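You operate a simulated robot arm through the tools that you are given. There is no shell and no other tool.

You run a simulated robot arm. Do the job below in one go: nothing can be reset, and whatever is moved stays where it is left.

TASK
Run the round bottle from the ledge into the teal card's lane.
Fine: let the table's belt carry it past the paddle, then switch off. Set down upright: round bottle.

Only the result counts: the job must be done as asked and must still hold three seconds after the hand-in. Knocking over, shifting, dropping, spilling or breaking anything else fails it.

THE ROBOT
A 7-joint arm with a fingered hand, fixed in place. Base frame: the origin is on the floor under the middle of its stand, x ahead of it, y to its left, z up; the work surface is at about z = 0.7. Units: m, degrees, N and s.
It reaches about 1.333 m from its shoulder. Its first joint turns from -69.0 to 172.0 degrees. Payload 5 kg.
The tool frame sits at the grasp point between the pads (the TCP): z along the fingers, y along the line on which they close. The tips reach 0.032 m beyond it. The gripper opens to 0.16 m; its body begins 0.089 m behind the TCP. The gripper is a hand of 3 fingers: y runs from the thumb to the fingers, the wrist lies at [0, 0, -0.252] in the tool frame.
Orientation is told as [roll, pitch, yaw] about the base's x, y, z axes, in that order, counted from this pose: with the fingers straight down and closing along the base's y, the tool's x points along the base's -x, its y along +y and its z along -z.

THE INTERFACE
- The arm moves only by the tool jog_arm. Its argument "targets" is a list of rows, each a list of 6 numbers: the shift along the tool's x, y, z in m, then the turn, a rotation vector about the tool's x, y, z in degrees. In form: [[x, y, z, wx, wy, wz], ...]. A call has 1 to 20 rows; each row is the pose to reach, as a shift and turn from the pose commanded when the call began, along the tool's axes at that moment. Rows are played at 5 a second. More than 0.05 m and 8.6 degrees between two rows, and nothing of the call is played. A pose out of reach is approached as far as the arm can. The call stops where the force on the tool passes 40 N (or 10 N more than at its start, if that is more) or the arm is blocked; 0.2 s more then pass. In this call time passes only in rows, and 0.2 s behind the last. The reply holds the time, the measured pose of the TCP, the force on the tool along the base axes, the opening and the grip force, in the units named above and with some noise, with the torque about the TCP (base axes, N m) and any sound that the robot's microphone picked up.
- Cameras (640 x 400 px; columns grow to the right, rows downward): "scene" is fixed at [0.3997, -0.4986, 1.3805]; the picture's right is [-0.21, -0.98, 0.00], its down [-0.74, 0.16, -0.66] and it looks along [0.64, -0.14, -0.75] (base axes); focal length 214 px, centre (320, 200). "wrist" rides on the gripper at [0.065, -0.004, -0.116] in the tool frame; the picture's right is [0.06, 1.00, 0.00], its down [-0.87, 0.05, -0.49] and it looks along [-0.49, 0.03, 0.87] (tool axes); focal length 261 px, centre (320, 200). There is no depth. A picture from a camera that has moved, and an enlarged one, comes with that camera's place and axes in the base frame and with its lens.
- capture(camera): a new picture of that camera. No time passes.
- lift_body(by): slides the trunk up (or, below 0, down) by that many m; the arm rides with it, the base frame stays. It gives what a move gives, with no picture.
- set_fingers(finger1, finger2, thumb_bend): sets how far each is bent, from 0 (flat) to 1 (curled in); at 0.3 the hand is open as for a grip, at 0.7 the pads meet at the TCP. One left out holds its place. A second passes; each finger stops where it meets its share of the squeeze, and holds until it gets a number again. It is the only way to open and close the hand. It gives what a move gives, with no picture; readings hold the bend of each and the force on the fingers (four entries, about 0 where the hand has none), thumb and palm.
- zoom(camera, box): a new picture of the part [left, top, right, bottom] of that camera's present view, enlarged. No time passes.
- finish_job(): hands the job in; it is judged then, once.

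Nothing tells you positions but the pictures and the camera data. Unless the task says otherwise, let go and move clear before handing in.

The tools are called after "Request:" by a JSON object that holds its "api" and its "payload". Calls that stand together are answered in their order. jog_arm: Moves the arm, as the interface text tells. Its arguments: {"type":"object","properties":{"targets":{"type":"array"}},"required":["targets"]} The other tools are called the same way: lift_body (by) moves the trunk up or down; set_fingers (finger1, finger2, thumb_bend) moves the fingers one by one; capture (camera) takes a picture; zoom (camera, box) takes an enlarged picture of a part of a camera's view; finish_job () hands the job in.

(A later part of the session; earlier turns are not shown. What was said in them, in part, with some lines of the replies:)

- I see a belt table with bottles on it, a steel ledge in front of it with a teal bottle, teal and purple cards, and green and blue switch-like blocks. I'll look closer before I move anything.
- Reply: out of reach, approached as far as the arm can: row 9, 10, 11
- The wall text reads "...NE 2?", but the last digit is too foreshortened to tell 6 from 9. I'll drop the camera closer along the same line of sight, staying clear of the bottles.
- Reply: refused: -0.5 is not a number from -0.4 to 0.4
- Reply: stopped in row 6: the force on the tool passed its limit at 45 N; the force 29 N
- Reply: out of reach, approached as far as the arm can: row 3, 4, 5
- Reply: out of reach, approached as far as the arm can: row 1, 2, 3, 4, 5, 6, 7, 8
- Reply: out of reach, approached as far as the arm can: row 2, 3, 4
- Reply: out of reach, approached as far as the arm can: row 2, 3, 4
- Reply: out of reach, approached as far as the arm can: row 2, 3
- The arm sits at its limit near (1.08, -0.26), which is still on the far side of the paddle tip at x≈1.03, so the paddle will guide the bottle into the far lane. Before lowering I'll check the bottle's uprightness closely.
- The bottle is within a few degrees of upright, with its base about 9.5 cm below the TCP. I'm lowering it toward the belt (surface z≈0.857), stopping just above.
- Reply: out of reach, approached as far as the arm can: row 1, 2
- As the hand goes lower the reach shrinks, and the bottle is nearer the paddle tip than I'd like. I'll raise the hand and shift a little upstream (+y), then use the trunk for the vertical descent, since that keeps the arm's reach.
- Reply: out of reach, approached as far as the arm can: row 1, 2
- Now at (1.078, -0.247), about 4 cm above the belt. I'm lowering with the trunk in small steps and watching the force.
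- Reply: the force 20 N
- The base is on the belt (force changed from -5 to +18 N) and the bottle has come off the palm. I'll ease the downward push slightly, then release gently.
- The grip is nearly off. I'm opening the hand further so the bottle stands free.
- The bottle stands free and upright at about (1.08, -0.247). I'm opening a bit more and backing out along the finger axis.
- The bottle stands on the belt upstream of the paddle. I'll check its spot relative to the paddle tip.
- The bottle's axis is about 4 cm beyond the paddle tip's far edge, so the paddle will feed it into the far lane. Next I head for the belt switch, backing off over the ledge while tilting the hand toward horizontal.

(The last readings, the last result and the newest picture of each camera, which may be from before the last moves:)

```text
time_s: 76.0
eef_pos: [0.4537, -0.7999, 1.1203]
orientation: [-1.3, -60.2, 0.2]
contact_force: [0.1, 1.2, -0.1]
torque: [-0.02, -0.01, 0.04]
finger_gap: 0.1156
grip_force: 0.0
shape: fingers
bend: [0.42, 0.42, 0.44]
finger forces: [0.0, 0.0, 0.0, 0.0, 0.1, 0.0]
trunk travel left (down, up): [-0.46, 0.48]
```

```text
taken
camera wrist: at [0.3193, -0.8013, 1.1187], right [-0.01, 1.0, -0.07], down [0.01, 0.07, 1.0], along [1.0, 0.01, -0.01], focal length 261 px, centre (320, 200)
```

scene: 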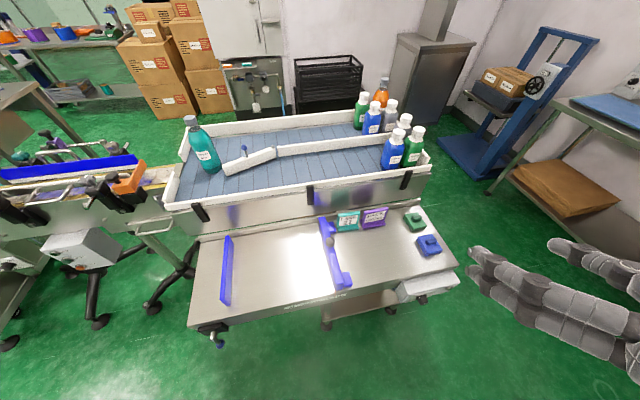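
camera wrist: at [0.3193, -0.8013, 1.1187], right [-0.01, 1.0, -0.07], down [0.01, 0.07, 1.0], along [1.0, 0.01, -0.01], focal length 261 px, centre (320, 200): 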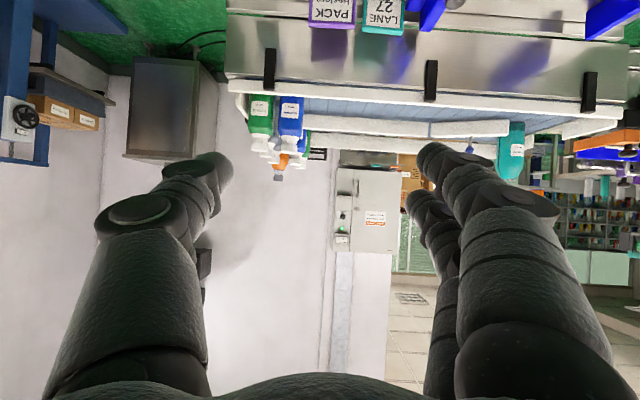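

The bottle still stands upright on the belt. I'm turning the hand fully horizontal, pointing at the panel, and lining up with the knob's y.

Request:
{"api": "jog_arm", "payload": {"targets": [[0.0209, -0.0132, 0.0005, -0.1, -5, 0.2], [0.0418, -0.0263, 0.001, -0.2, -10, 0.4], [0.0627, -0.0395, 0.0015, -0.3, -15, 0.6], [0.0835, -0.0527, 0.002, -0.4, -20, 0.7], [0.1044, -0.0658, 0.0025, -0.5, -25, 0.9], [0.1253, -0.079, 0.003, -0.6, -30, 1.1]]}}

Request:
{"api": "capture", "payload": {"camera": "wrist"}}

Request:
{"api": "capture", "payload": {"camera": "scene"}}

```text
time_s: 77.4
eef_pos: [0.392, -0.8786, 1.0108]
orientation: [107.6, -89.4, -108.4]
contact_force: [0.3, 0.0, -0.9]
torque: [0.01, 0.0, -0.01]
finger_gap: 0.1157
grip_force: 0.1
shape: fingers
bend: [0.42, 0.42, 0.44]
finger forces: [0.0, 0.0, 0.1, 0.0, 0.1, 0.0]
trunk travel left (down, up): [-0.46, 0.48]
```

```text
taken
camera wrist: at [0.2762, -0.8807, 0.9428], right [0.01, 1.0, -0.05], down [-0.49, 0.05, 0.87], along [0.87, 0.02, 0.49], focal length 261 px, centre (320, 200)
```

wrist: 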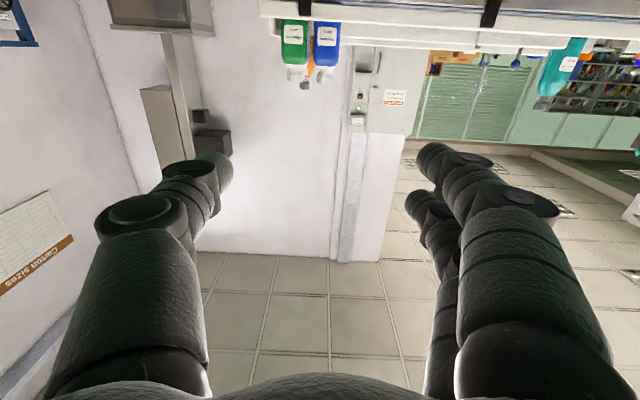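

```text
taken
```

scene: 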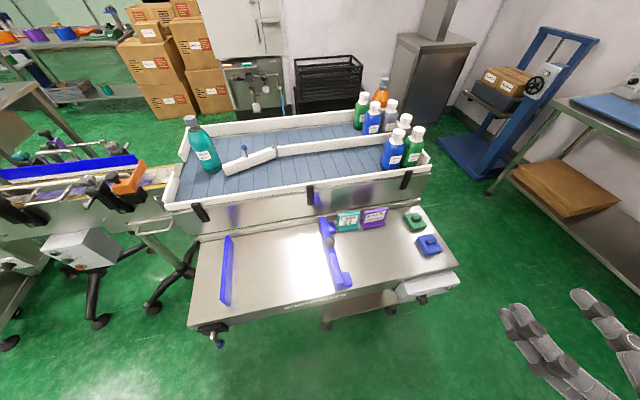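

The hand now points straight at the panel plane. I'm lowering the trunk in two steps to knob height, keeping the fingertips 10 cm short of the panel.

Request:
{"api": "lift_body", "payload": {"by": -0.2}}

Request:
{"api": "capture", "payload": {"camera": "wrist"}}

Request:
{"api": "capture", "payload": {"camera": "scene"}}

```text
time_s: 79.5
eef_pos: [0.3915, -0.8773, 0.8104]
orientation: [99.8, -89.4, -100.6]
contact_force: [-0.2, 0.2, 0.0]
torque: [0.0, 0.03, 0.01]
finger_gap: 0.1156
grip_force: 0.0
shape: fingers
bend: [0.42, 0.42, 0.44]
finger forces: [0.0, 0.1, 0.0, 0.1, 0.0, 0.0]
trunk travel left (down, up): [-0.26, 0.68]
```

```text
taken
camera wrist: at [0.2761, -0.8802, 0.7435], right [0.01, 1.0, -0.05], down [-0.49, 0.05, 0.87], along [0.87, 0.01, 0.49], focal length 261 px, centre (320, 200)
```

wrist: 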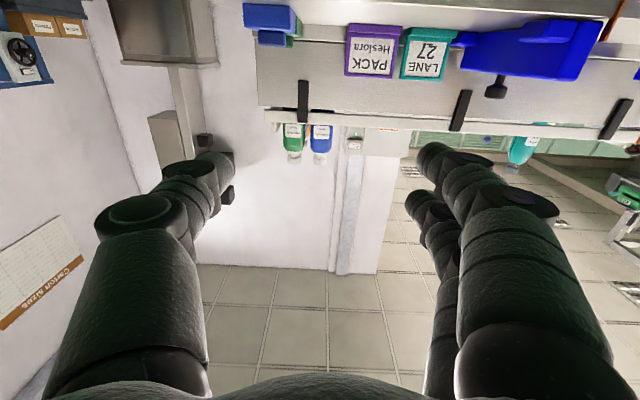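

```text
taken
```

scene: 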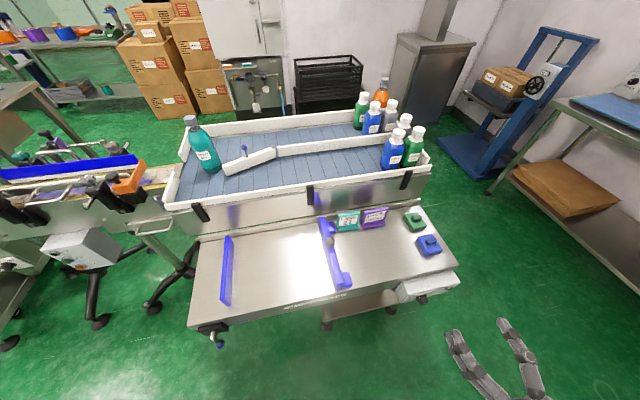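

Request:
{"api": "lift_body", "payload": {"by": -0.193}}

Request:
{"api": "capture", "payload": {"camera": "wrist"}}

Request:
{"api": "zoom", "payload": {"camera": "scene", "box": [370, 240, 530, 340]}}

```text
time_s: 81.6
eef_pos: [0.391, -0.879, 0.6166]
orientation: [99.7, -89.3, -100.5]
contact_force: [0.5, 0.3, 0.0]
torque: [-0.01, 0.01, 0.0]
finger_gap: 0.1156
grip_force: 0.0
shape: fingers
bend: [0.42, 0.42, 0.44]
finger forces: [0.0, 0.1, 0.0, 0.0, 0.1, 0.0]
trunk travel left (down, up): [-0.067, 0.873]
```

```text
taken
camera wrist: at [0.2761, -0.8802, 0.5504], right [0.01, 1.0, -0.05], down [-0.49, 0.05, 0.87], along [0.87, 0.01, 0.49], focal length 261 px, centre (320, 200)
```

wrist: 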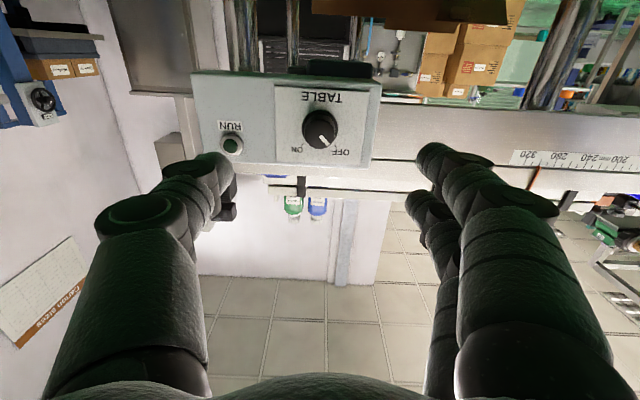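

```text
4.00 times, centred on (450, 290) of scene
camera zoom: at [0.3997, -0.4986, 1.3805], right [-0.21, -0.98, 0.0], down [-0.74, 0.16, -0.66], along [0.64, -0.14, -0.75], focal length 858 px, centre (-200, -160)
```

zoom: 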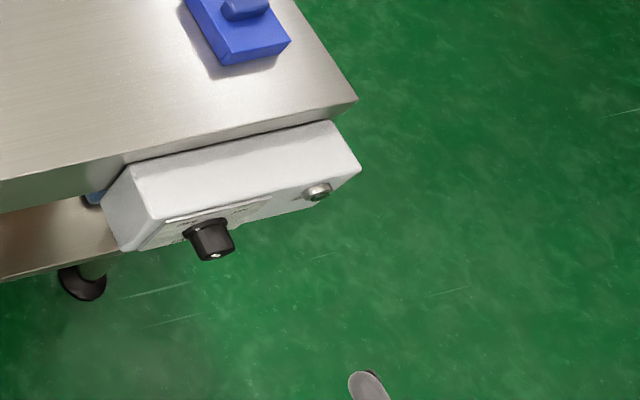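

I see the panel face-on (upside-down): the TABLE knob with OFF and ON, and the RUN lamp. I'll enlarge it to locate the knob and its pointer.

Request:
{"api": "zoom", "payload": {"camera": "wrist", "box": [190, 65, 390, 185]}}

Request:
{"api": "zoom", "payload": {"camera": "wrist", "box": [270, 85, 370, 165]}}

```text
3.20 times, centred on (290, 125) of wrist
camera zoom: at [0.2761, -0.8802, 0.5504], right [0.01, 1.0, -0.05], down [-0.49, 0.05, 0.87], along [0.87, 0.01, 0.49], focal length 834 px, centre (416, 440)
```

zoom: 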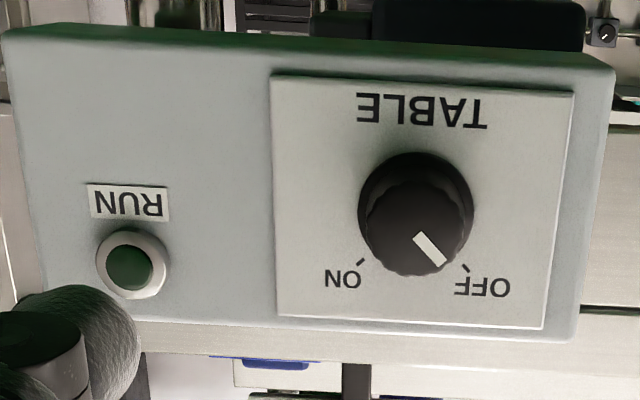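

```text
5.00 times, centred on (320, 125) of wrist
camera zoom: at [0.2761, -0.8802, 0.5504], right [0.01, 1.0, -0.05], down [-0.49, 0.05, 0.87], along [0.87, 0.01, 0.49], focal length 1303 px, centre (320, 575)
```

zoom: 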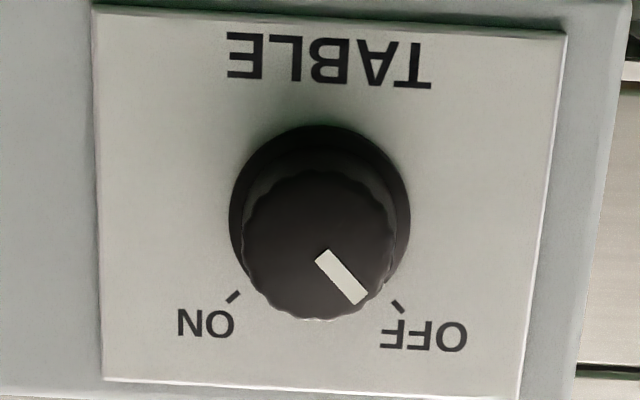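

The knob axis is at y≈-0.881, z≈0.619, with its face at x≈0.529. Before gripping I'll check in free space that the wrist can do the 90° turn from OFF to ON.

Request:
{"api": "jog_arm", "payload": {"targets": [[0, 0, 0, 0, 0, 8.2], [0, 0, 0, 0, 0, 16.4], [0, 0, 0, 0, 0, 24.6], [0, 0, 0, 0, 0, 32.8], [0, 0, 0, 0, 0, 41], [0, 0, 0, 0, 0, 49.2], [0, 0, 0, 0, 0, 57.4], [0, 0, 0, 0, 0, 65.6], [0, 0, 0, 0, 0, 73.8], [0, 0, 0, 0, 0, 82], [0, 0, 0, 0, 0, 90], [0, 0, 0, 0, 0, 98]]}}

Request:
{"api": "capture", "payload": {"camera": "wrist"}}

```text
time_s: 84.2
eef_pos: [0.3927, -0.8783, 0.6181]
orientation: [90.1, 8.7, -90.6]
contact_force: [0.3, -0.5, 0.2]
torque: [0.01, 0.01, 0.02]
finger_gap: 0.1156
grip_force: 0.1
shape: fingers
bend: [0.42, 0.42, 0.44]
finger forces: [0.0, 0.0, 0.0, 0.0, 0.0, 0.0]
trunk travel left (down, up): [-0.067, 0.873]
```

```text
taken
camera wrist: at [0.2769, -0.8115, 0.6215], right [0.0, -0.09, 1.0], down [-0.5, -0.86, -0.08], along [0.86, -0.5, -0.04], focal length 261 px, centre (320, 200)
```

wrist: 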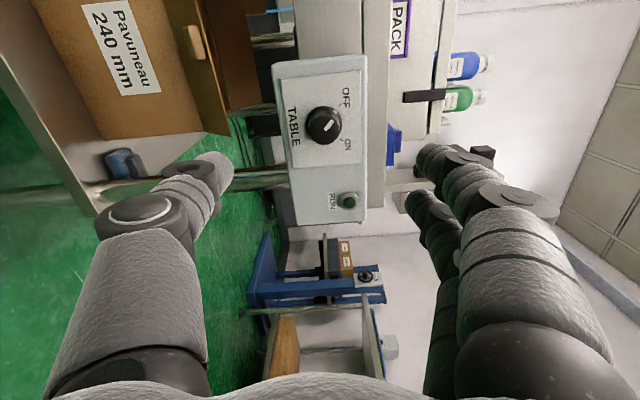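

The full turn is reachable. I'm rotating back to the starting angle and narrowing the hand for the knob.

Request:
{"api": "jog_arm", "payload": {"targets": [[0, 0, 0, 0, 0, -8.2], [0, 0, 0, 0, 0, -16.4], [0, 0, 0, 0, 0, -24.6], [0, 0, 0, 0, 0, -32.8], [0, 0, 0, 0, 0, -41], [0, 0, 0, 0, 0, -49.2], [0, 0, 0, 0, 0, -57.4], [0, 0, 0, 0, 0, -65.6], [0, 0, 0, 0, 0, -73.8], [0, 0, 0, 0, 0, -82], [0, 0, 0, 0, 0, -90], [0, 0, 0, 0, 0, -98]]}}

Request:
{"api": "set_fingers", "payload": {"finger1": 0.52, "finger2": 0.52, "thumb_bend": 0.52}}

Request:
{"api": "capture", "payload": {"camera": "wrist"}}

```text
time_s: 86.8
eef_pos: [0.3929, -0.878, 0.6176]
orientation: [99.9, -89.6, -100.6]
contact_force: [0.3, 0.9, -0.5]
torque: [0.03, -0.02, 0.0]
finger_gap: 0.1154
grip_force: 0.1
shape: fingers
bend: [0.42, 0.42, 0.44]
finger forces: [0.0, 0.1, 0.0, 0.0, 0.1, 0.0]
trunk travel left (down, up): [-0.067, 0.873]
```

```text
time_s: 87.8
eef_pos: [0.3928, -0.8781, 0.6167]
orientation: [99.0, -89.4, -99.6]
contact_force: [0.3, -0.2, 0.3]
torque: [0.01, 0.01, 0.01]
finger_gap: 0.0797
grip_force: 0.0
shape: fingers
bend: [0.52, 0.52, 0.52]
finger forces: [0.1, 0.0, 0.0, 0.0, 0.0, 0.0]
trunk travel left (down, up): [-0.067, 0.873]
```

```text
taken
camera wrist: at [0.2763, -0.8803, 0.5501], right [0.01, 1.0, -0.05], down [-0.49, 0.05, 0.87], along [0.87, 0.01, 0.49], focal length 261 px, centre (320, 200)
```

wrist: 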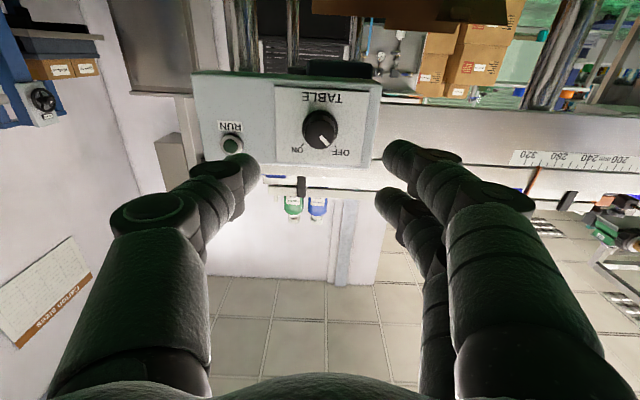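

I'm aligning to the knob axis and advancing 9 cm, still short of the panel.

Request:
{"api": "jog_arm", "payload": {"targets": [[-0.001, -0.001, 0.03, 0, 0, 0], [-0.002, -0.003, 0.06, 0, 0, 0], [-0.002, -0.003, 0.09, 0, 0, 0]]}}

Request:
{"api": "capture", "payload": {"camera": "wrist"}}

Request:
{"api": "zoom", "payload": {"camera": "scene", "box": [370, 240, 530, 340]}}

```text
time_s: 88.6
eef_pos: [0.4814, -0.8828, 0.6195]
orientation: [99.9, -89.4, -100.7]
contact_force: [0.1, -0.9, 0.8]
torque: [-0.02, 0.03, 0.0]
finger_gap: 0.0798
grip_force: 0.1
shape: fingers
bend: [0.52, 0.52, 0.52]
finger forces: [0.0, 0.0, 0.0, 0.1, 0.0, 0.0]
trunk travel left (down, up): [-0.067, 0.873]
```

```text
taken
camera wrist: at [0.3652, -0.8847, 0.552], right [0.01, 1.0, -0.05], down [-0.49, 0.05, 0.87], along [0.87, 0.01, 0.49], focal length 261 px, centre (320, 200)
```

wrist: 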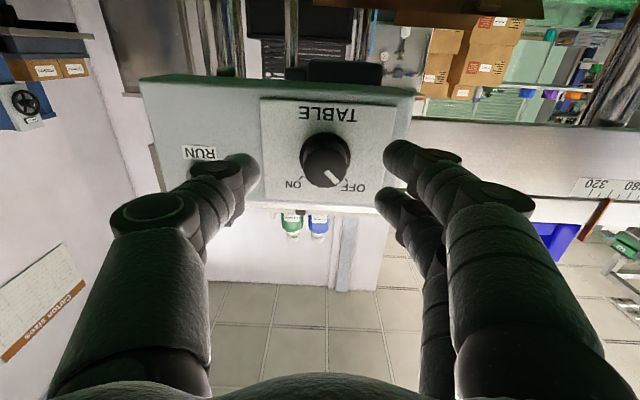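

```text
4.00 times, centred on (450, 290) of scene
camera zoom: at [0.3997, -0.4986, 1.3805], right [-0.21, -0.98, 0.0], down [-0.74, 0.16, -0.66], along [0.64, -0.14, -0.75], focal length 858 px, centre (-200, -160)
```

zoom: 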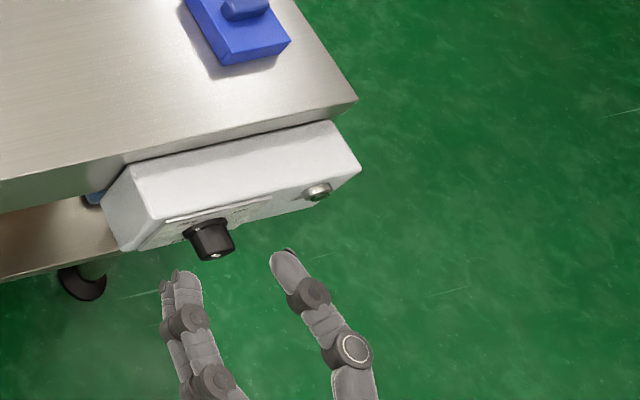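

The knob is centred between thumb and fingers. I'm advancing the last 3 cm.

Request:
{"api": "jog_arm", "payload": {"targets": [[0.001, 0.001, 0.015, 0, 0, 0], [0.002, 0.002, 0.029, 0, 0, 0]]}}

Request:
{"api": "capture", "payload": {"camera": "wrist"}}

Request:
{"api": "zoom", "payload": {"camera": "scene", "box": [370, 240, 530, 340]}}

```text
time_s: 89.2
eef_pos: [0.5107, -0.8815, 0.6166]
orientation: [99.6, -89.5, -100.5]
contact_force: [0.3, -0.2, 0.5]
torque: [0.01, 0.01, -0.02]
finger_gap: 0.0798
grip_force: 0.0
shape: fingers
bend: [0.52, 0.52, 0.52]
finger forces: [0.0, 0.0, 0.1, 0.0, 0.0, 0.0]
trunk travel left (down, up): [-0.067, 0.873]
```

```text
taken
camera wrist: at [0.3948, -0.8832, 0.5502], right [0.01, 1.0, -0.05], down [-0.49, 0.05, 0.87], along [0.87, 0.01, 0.49], focal length 261 px, centre (320, 200)
```

wrist: 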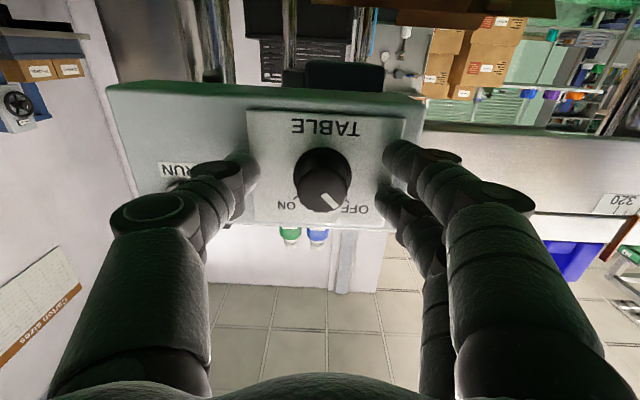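

```text
4.00 times, centred on (450, 290) of scene
camera zoom: at [0.3997, -0.4986, 1.3805], right [-0.21, -0.98, 0.0], down [-0.74, 0.16, -0.66], along [0.64, -0.14, -0.75], focal length 858 px, centre (-200, -160)
```

zoom: 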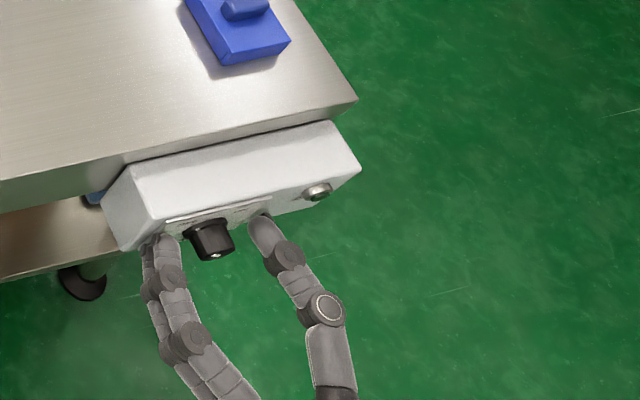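

The fingertips flank the knob just short of the panel with no contact force. I'm closing.

Request:
{"api": "set_fingers", "payload": {"finger1": 0.62, "finger2": 0.62, "thumb_bend": 0.62}}

Request:
{"api": "capture", "payload": {"camera": "wrist"}}

Request:
{"api": "zoom", "payload": {"camera": "scene", "box": [370, 240, 530, 340]}}

```text
time_s: 90.2
eef_pos: [0.5125, -0.8809, 0.6178]
orientation: [98.1, -89.5, -98.6]
contact_force: [-2.7, 19.7, -3.6]
torque: [-0.21, 0.11, 0.92]
finger_gap: 0.058
grip_force: 9.6
shape: fingers
bend: [0.53, 0.53, 0.62]
finger forces: [9.4, 9.7, 0.0, 0.0, 0.0, 0.1]
trunk travel left (down, up): [-0.067, 0.873]
```

```text
taken
camera wrist: at [0.3958, -0.8819, 0.5504], right [0.01, 1.0, -0.05], down [-0.49, 0.05, 0.87], along [0.87, 0.02, 0.49], focal length 261 px, centre (320, 200)
```

wrist: 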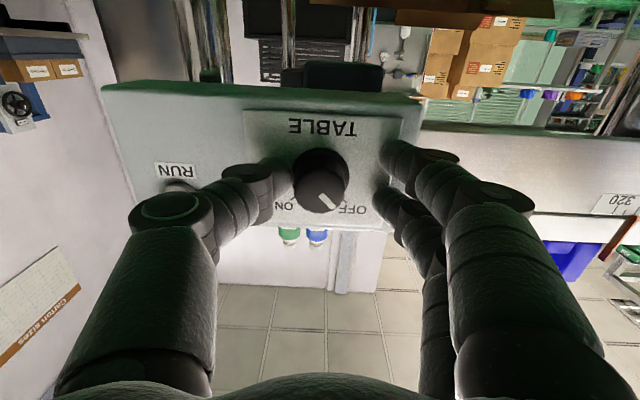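

```text
4.00 times, centred on (450, 290) of scene
camera zoom: at [0.3997, -0.4986, 1.3805], right [-0.21, -0.98, 0.0], down [-0.74, 0.16, -0.66], along [0.64, -0.14, -0.75], focal length 858 px, centre (-200, -160)
```

zoom: 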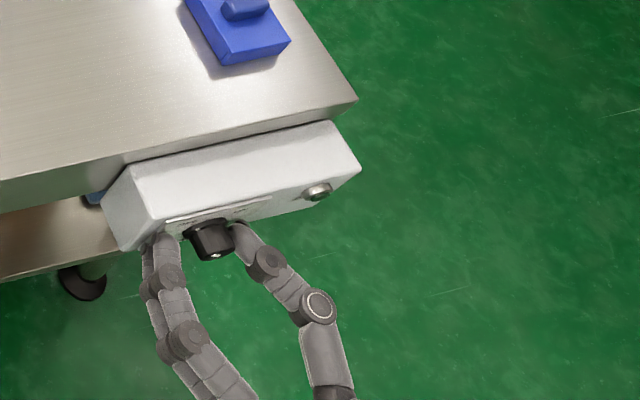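

The two fingers stopped early against the label plate's edge rather than the knob, while the thumb is free. I'll reopen, back off about 1 cm and close again.

Request:
{"api": "set_fingers", "payload": {"finger1": 0.5, "finger2": 0.5, "thumb_bend": 0.52}}

Request:
{"api": "jog_arm", "payload": {"targets": [[0, 0, -0.01, 0, 0, 0]]}}

Request:
{"api": "set_fingers", "payload": {"finger1": 0.6, "finger2": 0.6, "thumb_bend": 0.6}}

Request:
{"api": "capture", "payload": {"camera": "wrist"}}

Request:
{"api": "zoom", "payload": {"camera": "scene", "box": [370, 240, 530, 340]}}

```text
time_s: 91.2
eef_pos: [0.5123, -0.8809, 0.6175]
orientation: [99.1, -89.3, -99.8]
contact_force: [0.8, 0.2, -0.3]
torque: [-0.03, -0.01, 0.02]
finger_gap: 0.0825
grip_force: 0.1
shape: fingers
bend: [0.5, 0.5, 0.52]
finger forces: [0.0, 0.0, 0.1, 0.0, 0.1, 0.1]
trunk travel left (down, up): [-0.067, 0.873]
```

```text
time_s: 91.6
eef_pos: [0.5018, -0.8807, 0.6177]
orientation: [100.4, -89.4, -101.0]
contact_force: [0.2, -0.2, 0.3]
torque: [-0.01, -0.01, -0.04]
finger_gap: 0.0825
grip_force: 0.0
shape: fingers
bend: [0.5, 0.5, 0.52]
finger forces: [0.0, 0.0, 0.0, 0.0, 0.0, 0.1]
trunk travel left (down, up): [-0.067, 0.873]
```

```text
time_s: 92.6
eef_pos: [0.5006, -0.8804, 0.6179]
orientation: [99.1, -89.4, -99.8]
contact_force: [0.0, 0.2, -0.8]
torque: [0.02, 0.01, 0.0]
finger_gap: 0.0482
grip_force: 0.1
shape: fingers
bend: [0.6, 0.6, 0.6]
finger forces: [0.0, 0.0, 0.0, 0.1, 0.0, 0.1]
trunk travel left (down, up): [-0.067, 0.873]
```

```text
taken
camera wrist: at [0.3852, -0.8826, 0.5501], right [0.01, 1.0, -0.05], down [-0.49, 0.05, 0.87], along [0.87, 0.01, 0.49], focal length 261 px, centre (320, 200)
```

wrist: 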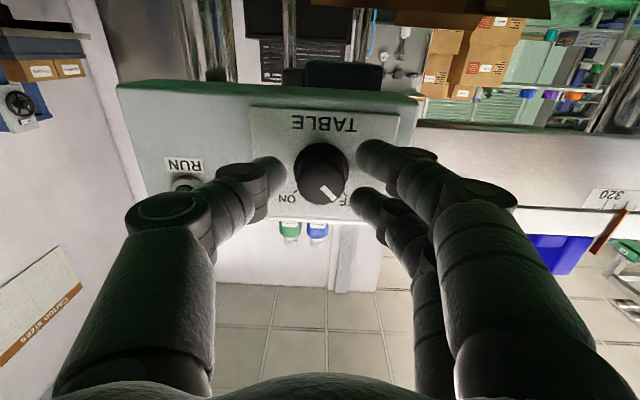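

```text
4.00 times, centred on (450, 290) of scene
camera zoom: at [0.3997, -0.4986, 1.3805], right [-0.21, -0.98, 0.0], down [-0.74, 0.16, -0.66], along [0.64, -0.14, -0.75], focal length 858 px, centre (-200, -160)
```

zoom: 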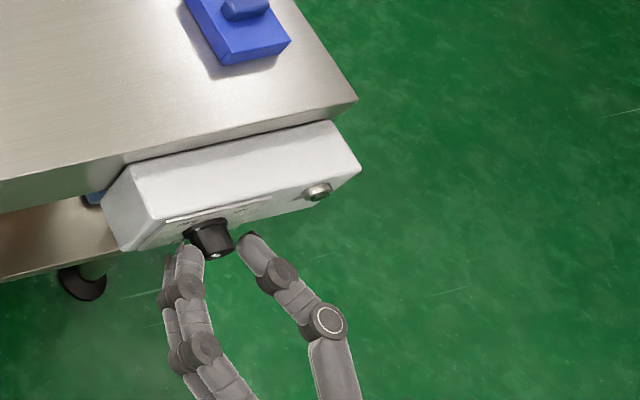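

The fingers now pass freely on both sides of the knob. I'm closing on it.

Request:
{"api": "set_fingers", "payload": {"finger1": 0.68, "finger2": 0.68, "thumb_bend": 0.68}}

Request:
{"api": "capture", "payload": {"camera": "wrist"}}

Request:
{"api": "zoom", "payload": {"camera": "scene", "box": [370, 240, 530, 340]}}

```text
time_s: 93.6
eef_pos: [0.5022, -0.8807, 0.6166]
orientation: [98.8, -89.3, -99.5]
contact_force: [1.8, -0.9, 0.3]
torque: [-0.05, -0.01, -0.03]
finger_gap: 0.0273
grip_force: 5.7
shape: fingers
bend: [0.67, 0.64, 0.66]
finger forces: [0.7, 4.2, 0.0, 0.0, 6.2, 0.2]
trunk travel left (down, up): [-0.067, 0.873]
```

```text
taken
camera wrist: at [0.3853, -0.8826, 0.55], right [0.01, 1.0, -0.05], down [-0.49, 0.05, 0.87], along [0.87, 0.01, 0.49], focal length 261 px, centre (320, 200)
```

wrist: 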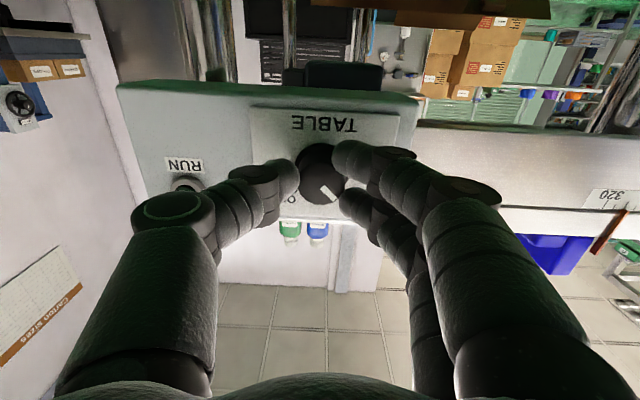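

```text
4.00 times, centred on (450, 290) of scene
camera zoom: at [0.3997, -0.4986, 1.3805], right [-0.21, -0.98, 0.0], down [-0.74, 0.16, -0.66], along [0.64, -0.14, -0.75], focal length 858 px, centre (-200, -160)
```

zoom: 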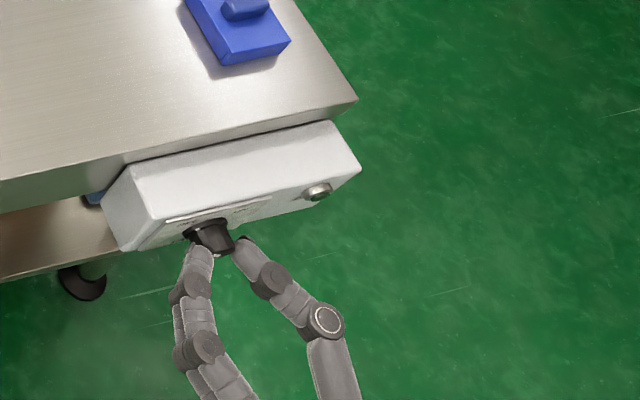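

The thumb and fingers are on the knob. I'm firming the grip before turning.

Request:
{"api": "set_fingers", "payload": {"finger1": 0.78, "finger2": 0.74, "thumb_bend": 0.74}}

Request:
{"api": "zoom", "payload": {"camera": "wrist", "box": [240, 95, 420, 225]}}

```text
time_s: 94.6
eef_pos: [0.5016, -0.8813, 0.6162]
orientation: [94.1, -89.5, -95.0]
contact_force: [4.5, 0.8, -5.5]
torque: [-0.04, 0.23, -0.04]
finger_gap: 0.022
grip_force: 20.4
shape: fingers
bend: [0.73, 0.66, 0.67]
finger forces: [14.6, 11.0, 0.0, 0.0, 15.6, 0.0]
trunk travel left (down, up): [-0.067, 0.873]
```

```text
3.08 times, centred on (330, 160) of wrist
camera zoom: at [0.3856, -0.8824, 0.5495], right [0.01, 1.0, -0.05], down [-0.49, 0.05, 0.87], along [0.87, 0.01, 0.49], focal length 802 px, centre (289, 323)
```

zoom: 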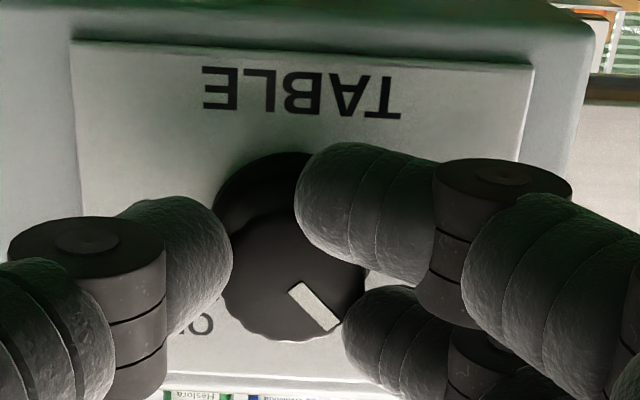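

The three-point grip is firm (about 15 N each). I'm turning clockwise by the first 33° and checking that the knob follows.

Request:
{"api": "jog_arm", "payload": {"targets": [[0, 0, 0, 0, 0, 8.2], [0, 0, 0, 0, 0, 16.4], [0, 0, 0, 0, 0, 24.6], [0, 0, 0, 0, 0, 32.8]]}}

Request:
{"api": "zoom", "payload": {"camera": "wrist", "box": [240, 75, 420, 225]}}

Request:
{"api": "capture", "payload": {"camera": "scene"}}

```text
time_s: 95.6
eef_pos: [0.5018, -0.8798, 0.6159]
orientation: [90.0, -56.6, -90.6]
contact_force: [-4.4, 22.1, -13.1]
torque: [-0.1, 0.43, 0.74]
finger_gap: 0.0219
grip_force: 28.0
shape: fingers
bend: [0.74, 0.66, 0.68]
finger forces: [30.9, 13.2, 0.1, 0.0, 12.0, 0.0]
trunk travel left (down, up): [-0.067, 0.873]
```

```text
2.67 times, centred on (330, 150) of wrist
camera zoom: at [0.3862, -0.8452, 0.5578], right [0.01, 0.87, 0.5], down [-0.5, -0.43, 0.75], along [0.87, -0.25, 0.43], focal length 695 px, centre (293, 333)
```

zoom: 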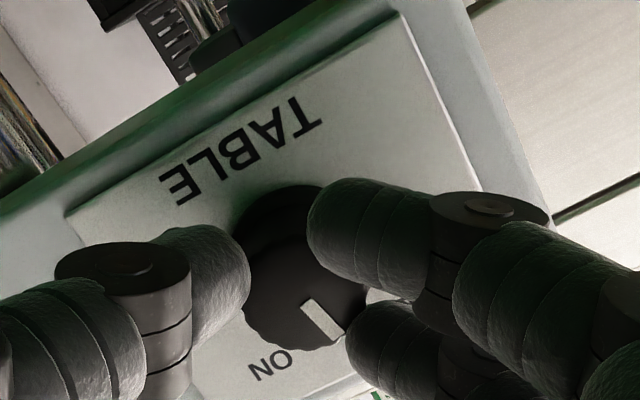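

```text
taken
```

scene: 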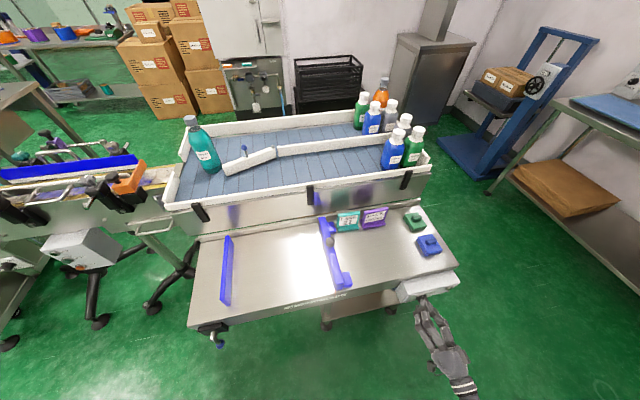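

The knob follows the hand. A side force shows the knob axis is about 3 mm off the TCP, so I'll compensate for that while completing the turn to ON.

Request:
{"api": "jog_arm", "payload": {"targets": [[0.0025, 0.0016, 0, 0, 0, 8.2], [0.0028, 0.0021, 0, 0, 0, 16.4], [0.0031, 0.0026, 0, 0, 0, 24.6], [0.0033, 0.0032, 0, 0, 0, 32.8], [0.0034, 0.0039, 0, 0, 0, 41], [0.0034, 0.0045, 0, 0, 0, 49.2], [0.0033, 0.005, 0, 0, 0, 57.2]]}}

Request:
{"api": "capture", "payload": {"camera": "scene"}}

Request:
{"api": "capture", "payload": {"camera": "wrist"}}

```text
time_s: 97.2
eef_pos: [0.5018, -0.8752, 0.6195]
orientation: [90.2, 0.6, -90.7]
contact_force: [8.3, 10.9, 7.5]
torque: [-0.1, -0.13, 0.33]
finger_gap: 0.021
grip_force: 21.3
shape: fingers
bend: [0.73, 0.66, 0.68]
finger forces: [18.8, 12.2, 0.0, 0.0, 11.2, 0.0]
trunk travel left (down, up): [-0.067, 0.873]
```

```text
taken
```

scene: 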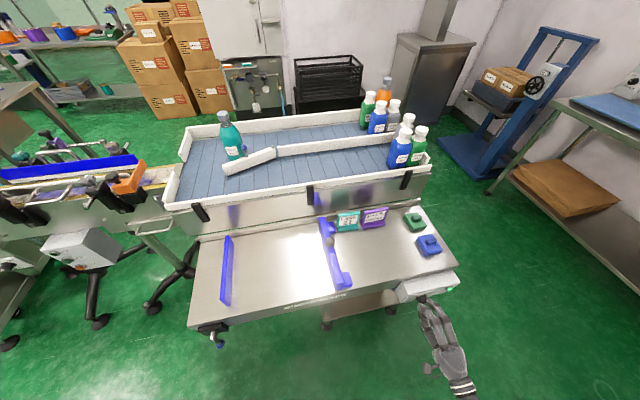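

```text
taken
camera wrist: at [0.3864, -0.8076, 0.6138], right [0.0, 0.05, 1.0], down [-0.5, -0.86, 0.04], along [0.86, -0.5, 0.03], focal length 261 px, centre (320, 200)
```

wrist: 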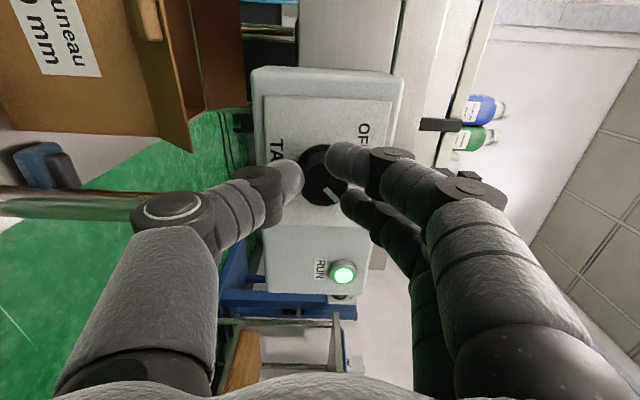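

The RUN lamp is lit and the belt is moving; the bottle is sliding along the paddle toward the far lane. I'll enlarge the scene to measure its progress (no time passes).

Request:
{"api": "zoom", "payload": {"camera": "scene", "box": [180, 90, 330, 190]}}

Request:
{"api": "zoom", "payload": {"camera": "scene", "box": [340, 70, 440, 180]}}

```text
4.00 times, centred on (255, 140) of scene
camera zoom: at [0.3997, -0.4986, 1.3805], right [-0.21, -0.98, 0.0], down [-0.74, 0.16, -0.66], along [0.64, -0.14, -0.75], focal length 858 px, centre (580, 440)
```

zoom: 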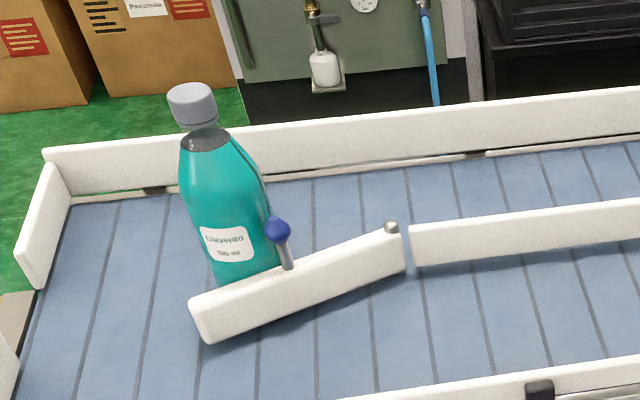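

```text
3.64 times, centred on (390, 125) of scene
camera zoom: at [0.3997, -0.4986, 1.3805], right [-0.21, -0.98, 0.0], down [-0.74, 0.16, -0.66], along [0.64, -0.14, -0.75], focal length 780 px, centre (66, 473)
```

zoom: 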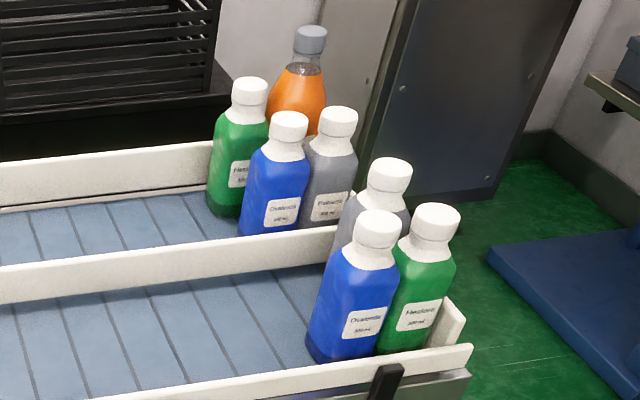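

The bottle is upright and tracking along the paddle, now near (1.085, -0.339). I'm waiting one second with the hand holding the knob to measure the belt speed.

Request:
{"api": "jog_arm", "payload": {"targets": [[0, 0, 0, 0, 0, 0], [0, 0, 0, 0, 0, 0], [0, 0, 0, 0, 0, 0], [0, 0, 0, 0, 0, 0]]}}

Request:
{"api": "zoom", "payload": {"camera": "scene", "box": [210, 80, 360, 180]}}

```text
time_s: 98.2
eef_pos: [0.5009, -0.8732, 0.6179]
orientation: [90.1, 0.5, -90.7]
contact_force: [6.8, 8.9, 9.4]
torque: [-0.05, -0.21, 0.28]
finger_gap: 0.0212
grip_force: 20.3
shape: fingers
bend: [0.73, 0.66, 0.68]
finger forces: [17.2, 12.3, 0.0, 0.1, 10.7, 0.0]
trunk travel left (down, up): [-0.067, 0.873]
```

```text
4.00 times, centred on (285, 130) of scene
camera zoom: at [0.3997, -0.4986, 1.3805], right [-0.21, -0.98, 0.0], down [-0.74, 0.16, -0.66], along [0.64, -0.14, -0.75], focal length 858 px, centre (460, 480)
```

zoom: 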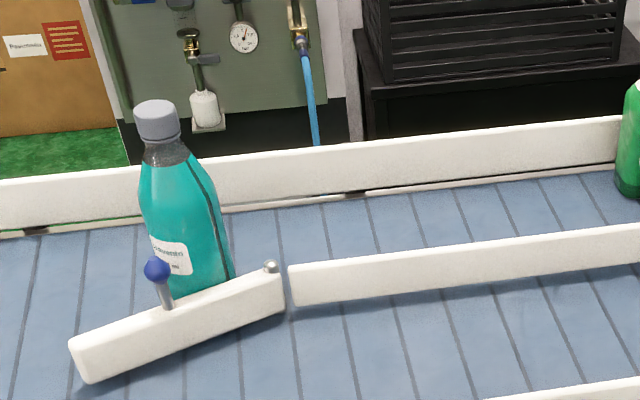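

The bottle moves about 6–7 cm/s and is now near (1.11, -0.40), upright. I'm waiting another second.

Request:
{"api": "jog_arm", "payload": {"targets": [[0, 0, 0, 0, 0, 0], [0, 0, 0, 0, 0, 0], [0, 0, 0, 0, 0, 0], [0, 0, 0, 0, 0, 0]]}}

Request:
{"api": "zoom", "payload": {"camera": "scene", "box": [210, 80, 360, 180]}}

```text
time_s: 99.2
eef_pos: [0.5023, -0.8738, 0.6184]
orientation: [90.1, 0.5, -90.6]
contact_force: [5.0, 7.4, 9.7]
torque: [-0.05, -0.18, 0.27]
finger_gap: 0.0209
grip_force: 20.5
shape: fingers
bend: [0.73, 0.66, 0.68]
finger forces: [16.6, 12.4, 0.1, 0.0, 10.7, 0.0]
trunk travel left (down, up): [-0.067, 0.873]
```

```text
4.00 times, centred on (285, 130) of scene
camera zoom: at [0.3997, -0.4986, 1.3805], right [-0.21, -0.98, 0.0], down [-0.74, 0.16, -0.66], along [0.64, -0.14, -0.75], focal length 858 px, centre (460, 480)
```

zoom: 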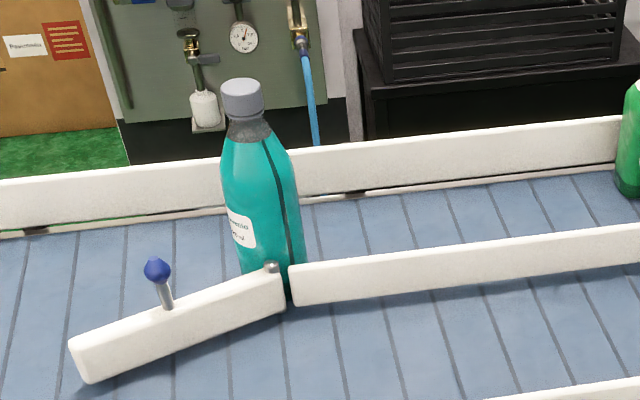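

The bottle is at (1.13, -0.47), just reaching the paddle pivot. At about 7 cm/s I'll wait 0.8 s more, then start turning to OFF so it stops around y -0.6, well short of the queued bottles.

Request:
{"api": "jog_arm", "payload": {"targets": [[0, 0, 0, 0, 0, 0], [0, 0, 0, 0, 0, 0], [0, 0, 0, 0, 0, 0]]}}

Request:
{"api": "zoom", "payload": {"camera": "scene", "box": [210, 80, 360, 180]}}

```text
time_s: 100.0
eef_pos: [0.5019, -0.8738, 0.6188]
orientation: [90.1, 0.6, -90.7]
contact_force: [4.9, 6.6, 9.5]
torque: [-0.09, -0.23, 0.24]
finger_gap: 0.0214
grip_force: 19.9
shape: fingers
bend: [0.73, 0.66, 0.68]
finger forces: [16.3, 12.4, 0.1, 0.0, 10.6, 0.0]
trunk travel left (down, up): [-0.067, 0.873]
```

```text
4.00 times, centred on (285, 130) of scene
camera zoom: at [0.3997, -0.4986, 1.3805], right [-0.21, -0.98, 0.0], down [-0.74, 0.16, -0.66], along [0.64, -0.14, -0.75], focal length 858 px, centre (460, 480)
```

zoom: 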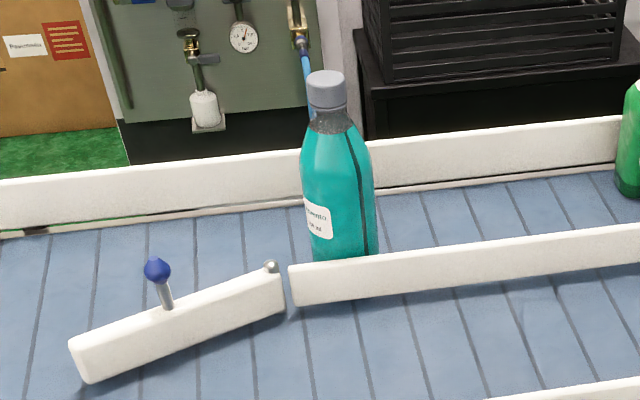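

The bottle is past the paddle in the far lane at about (1.13, -0.54), upright. I'm turning the knob back to OFF now.

Request:
{"api": "jog_arm", "payload": {"targets": [[-0.0004, -0.0004, 0, 0, 0, -8.5], [-0.0009, -0.0007, 0, 0, 0, -17], [-0.0015, -0.001, 0, 0, 0, -25.5], [-0.0021, -0.0012, 0, 0, 0, -34], [-0.0027, -0.0012, 0, 0, 0, -42.5], [-0.0033, -0.0012, 0, 0, 0, -51], [-0.0039, -0.0012, 0, 0, 0, -59.5], [-0.0044, -0.001, 0, 0, 0, -68], [-0.005, -0.0007, 0, 0, 0, -76.5], [-0.0055, -0.0004, 0, 0, 0, -85], [-0.006, 0, 0, 0, 0, -90]]}}

Request:
{"api": "capture", "payload": {"camera": "scene"}}

Request:
{"api": "capture", "payload": {"camera": "wrist"}}

```text
time_s: 102.4
eef_pos: [0.502, -0.882, 0.6162]
orientation: [93.9, -89.5, -94.6]
contact_force: [0.6, -0.9, -8.7]
torque: [0.1, 0.23, -0.13]
finger_gap: 0.0198
grip_force: 21.2
shape: fingers
bend: [0.73, 0.66, 0.69]
finger forces: [13.7, 9.6, 0.0, 0.1, 18.3, 0.0]
trunk travel left (down, up): [-0.067, 0.873]
```

```text
taken
```

scene: 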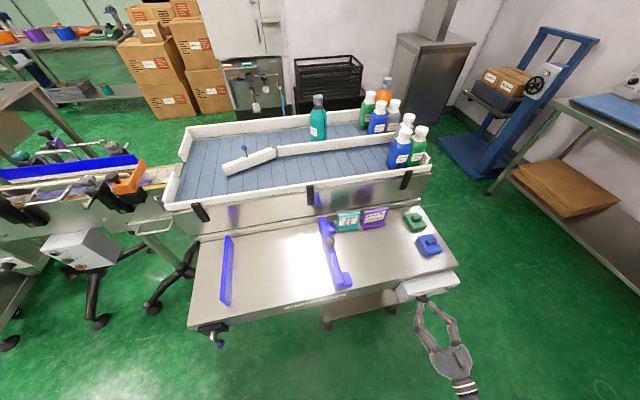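

```text
taken
camera wrist: at [0.3849, -0.8833, 0.5491], right [0.01, 1.0, -0.05], down [-0.49, 0.05, 0.87], along [0.87, 0.01, 0.49], focal length 261 px, centre (320, 200)
```

wrist: 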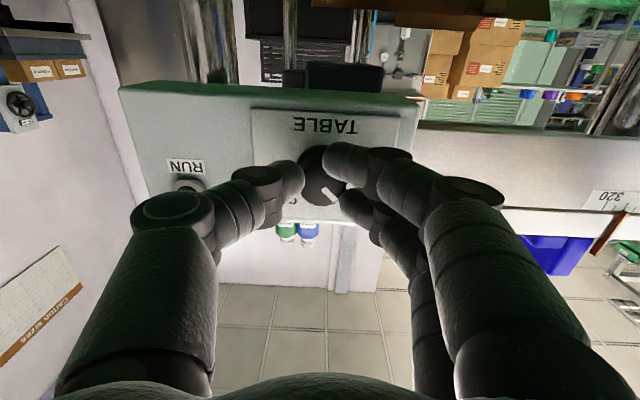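

The bottle stands upright in the far lane and the knob looks to be back at OFF. I'll verify the belt has really stopped by waiting briefly and comparing.

Request:
{"api": "zoom", "payload": {"camera": "scene", "box": [260, 70, 440, 190]}}

Request:
{"api": "zoom", "payload": {"camera": "wrist", "box": [150, 85, 420, 225]}}

Request:
{"api": "jog_arm", "payload": {"targets": [[0, 0, 0, 0, 0, 0], [0, 0, 0, 0, 0, 0], [0, 0, 0, 0, 0, 0]]}}

Request:
{"api": "zoom", "payload": {"camera": "scene", "box": [260, 70, 440, 190]}}

```text
3.33 times, centred on (350, 130) of scene
camera zoom: at [0.3997, -0.4986, 1.3805], right [-0.21, -0.98, 0.0], down [-0.74, 0.16, -0.66], along [0.64, -0.14, -0.75], focal length 715 px, centre (220, 433)
```

zoom: 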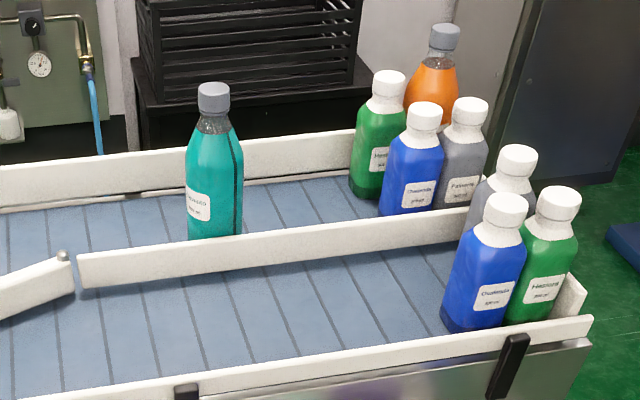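

```text
2.37 times, centred on (285, 155) of wrist
camera zoom: at [0.3849, -0.8833, 0.5491], right [0.01, 1.0, -0.05], down [-0.49, 0.05, 0.87], along [0.87, 0.01, 0.49], focal length 618 px, centre (403, 307)
```

zoom: 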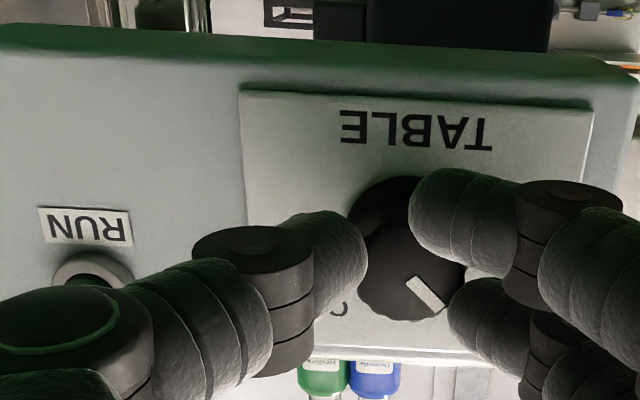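

```text
time_s: 103.2
eef_pos: [0.5019, -0.8819, 0.6172]
orientation: [93.2, -89.4, -93.9]
contact_force: [-1.7, -1.8, -11.0]
torque: [0.08, 0.31, -0.15]
finger_gap: 0.02
grip_force: 22.4
shape: fingers
bend: [0.73, 0.66, 0.69]
finger forces: [15.2, 9.5, 0.0, 0.0, 19.5, 0.0]
trunk travel left (down, up): [-0.067, 0.873]
```

```text
3.33 times, centred on (350, 130) of scene
camera zoom: at [0.3997, -0.4986, 1.3805], right [-0.21, -0.98, 0.0], down [-0.74, 0.16, -0.66], along [0.64, -0.14, -0.75], focal length 715 px, centre (220, 433)
```

zoom: 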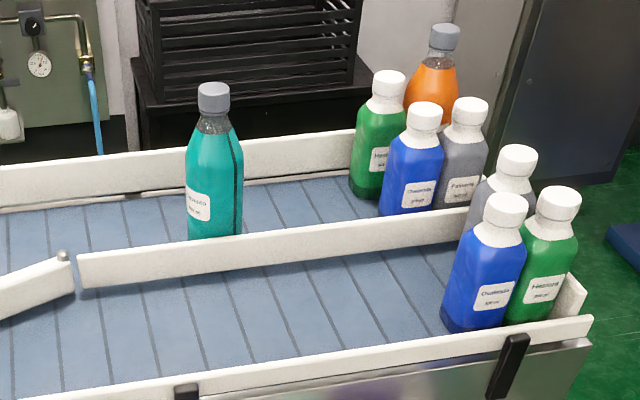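

The belt has stopped: the two views match, and the lamp is out. I'm releasing the knob and backing straight out.

Request:
{"api": "set_fingers", "payload": {"finger1": 0.58, "finger2": 0.55, "thumb_bend": 0.57}}

Request:
{"api": "set_fingers", "payload": {"finger1": 0.5, "finger2": 0.5, "thumb_bend": 0.52}}

Request:
{"api": "jog_arm", "payload": {"targets": [[0, 0, -0.02, 0, 0, 0], [0, 0, -0.05, 0, 0, 0], [0, 0, -0.09, 0, 0, 0], [0, 0, -0.13, 0, 0, 0]]}}

Request:
{"api": "capture", "payload": {"camera": "wrist"}}

Request:
{"api": "capture", "payload": {"camera": "scene"}}

```text
time_s: 104.2
eef_pos: [0.5012, -0.8808, 0.6177]
orientation: [100.0, -89.4, -100.7]
contact_force: [0.1, -0.1, 0.2]
torque: [-0.01, -0.02, 0.01]
finger_gap: 0.0603
grip_force: 0.1
shape: fingers
bend: [0.57, 0.55, 0.56]
finger forces: [0.0, 0.1, 0.0, 0.0, 0.0, 0.0]
trunk travel left (down, up): [-0.067, 0.873]
```

```text
time_s: 105.2
eef_pos: [0.5008, -0.8823, 0.6171]
orientation: [99.2, -89.4, -99.9]
contact_force: [-0.6, 0.1, -0.1]
torque: [-0.01, 0.01, 0.03]
finger_gap: 0.0827
grip_force: 0.1
shape: fingers
bend: [0.5, 0.5, 0.52]
finger forces: [0.1, 0.1, 0.0, 0.1, 0.0, 0.1]
trunk travel left (down, up): [-0.067, 0.873]
```

```text
time_s: 106.2
eef_pos: [0.3726, -0.8782, 0.6173]
orientation: [94.6, -89.4, -95.2]
contact_force: [0.5, -0.8, 0.0]
torque: [0.0, -0.04, 0.0]
finger_gap: 0.0828
grip_force: 0.0
shape: fingers
bend: [0.5, 0.5, 0.52]
finger forces: [0.0, 0.1, 0.0, 0.0, 0.0, 0.1]
trunk travel left (down, up): [-0.067, 0.873]
```

```text
taken
camera wrist: at [0.2561, -0.8801, 0.5497], right [0.01, 1.0, -0.05], down [-0.49, 0.05, 0.87], along [0.87, 0.02, 0.49], focal length 261 px, centre (320, 200)
```

wrist: 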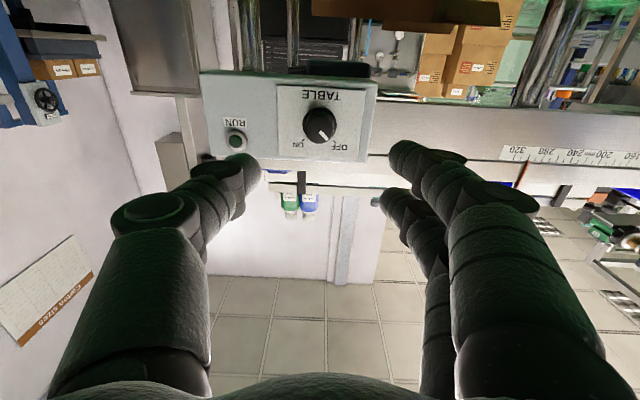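

```text
taken
```

scene: 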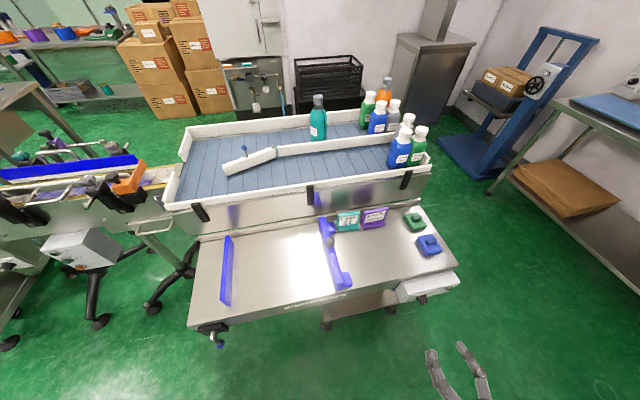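

The hand is clear. One last check of the knob, the lamp and the bottle's lane before handing in.

Request:
{"api": "zoom", "payload": {"camera": "wrist", "box": [190, 65, 390, 185]}}

Request:
{"api": "zoom", "payload": {"camera": "scene", "box": [210, 70, 450, 190]}}

Request:
{"api": "zoom", "payload": {"camera": "scene", "box": [190, 190, 470, 340]}}

```text
3.20 times, centred on (290, 125) of wrist
camera zoom: at [0.2561, -0.8801, 0.5497], right [0.01, 1.0, -0.05], down [-0.49, 0.05, 0.87], along [0.87, 0.02, 0.49], focal length 834 px, centre (416, 440)
```

zoom: 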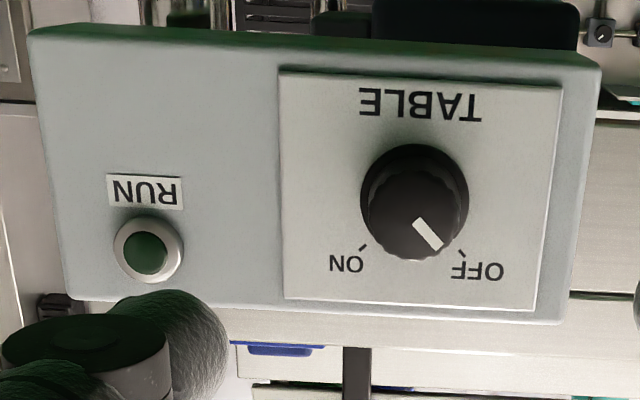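

```text
2.67 times, centred on (330, 130) of scene
camera zoom: at [0.3997, -0.4986, 1.3805], right [-0.21, -0.98, 0.0], down [-0.74, 0.16, -0.66], along [0.64, -0.14, -0.75], focal length 572 px, centre (293, 387)
```

zoom: 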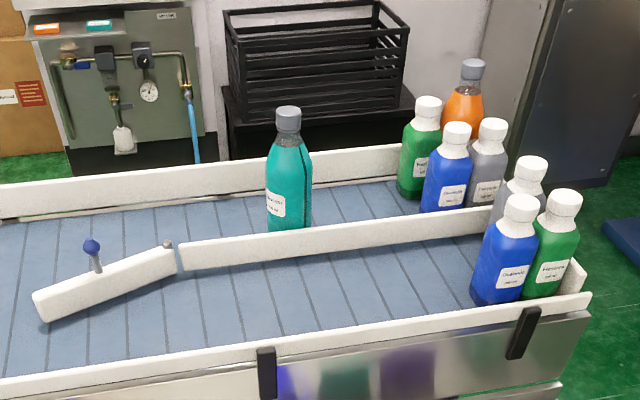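

```text
2.29 times, centred on (330, 265) of scene
camera zoom: at [0.3997, -0.4986, 1.3805], right [-0.21, -0.98, 0.0], down [-0.74, 0.16, -0.66], along [0.64, -0.14, -0.75], focal length 490 px, centre (297, 51)
```

zoom: 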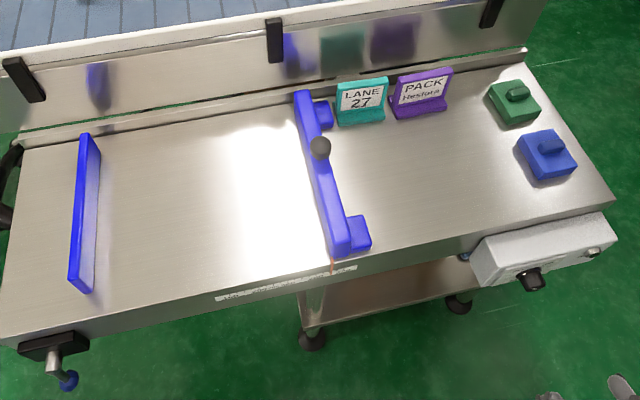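

The round bottle stands upright in LANE 27, the far lane, at about (1.13, -0.65), past the paddle. The TABLE switch points to OFF, the RUN lamp is dark, and the hand is clear. All other bottles are still standing and nothing on the ledge looks moved, so I'm handing in.

Request:
{"api": "finish_job", "payload": {}}

```text
The job is handed in.
```

The round bottle is upright in LANE 27, the teal card's lane, at about (1.13, -0.65), and the table's belt is switched off. I have handed the job in.

- **Lane:** The wall plates read LANE 26 on the near lane and LANE 27 on the far lane. I swung the paddle to its near-side stop so the bottle would run into the far lane, and left it there.
- **Belt run:** I set the bottle down upstream of the paddle. The belt carried it along the paddle and about 18 cm past the pivot before I turned the knob back to OFF. The RUN lamp went out, and two views about 0.8 s apart showed the bottle no longer moving.
- **Other objects:** While the belt ran, the bottles already queued at the lane ends shifted slightly toward the end wall; all are still standing. The cards, the fence and the two blocks on the ledge look unmoved.

The hand is clear of the table and the switch.
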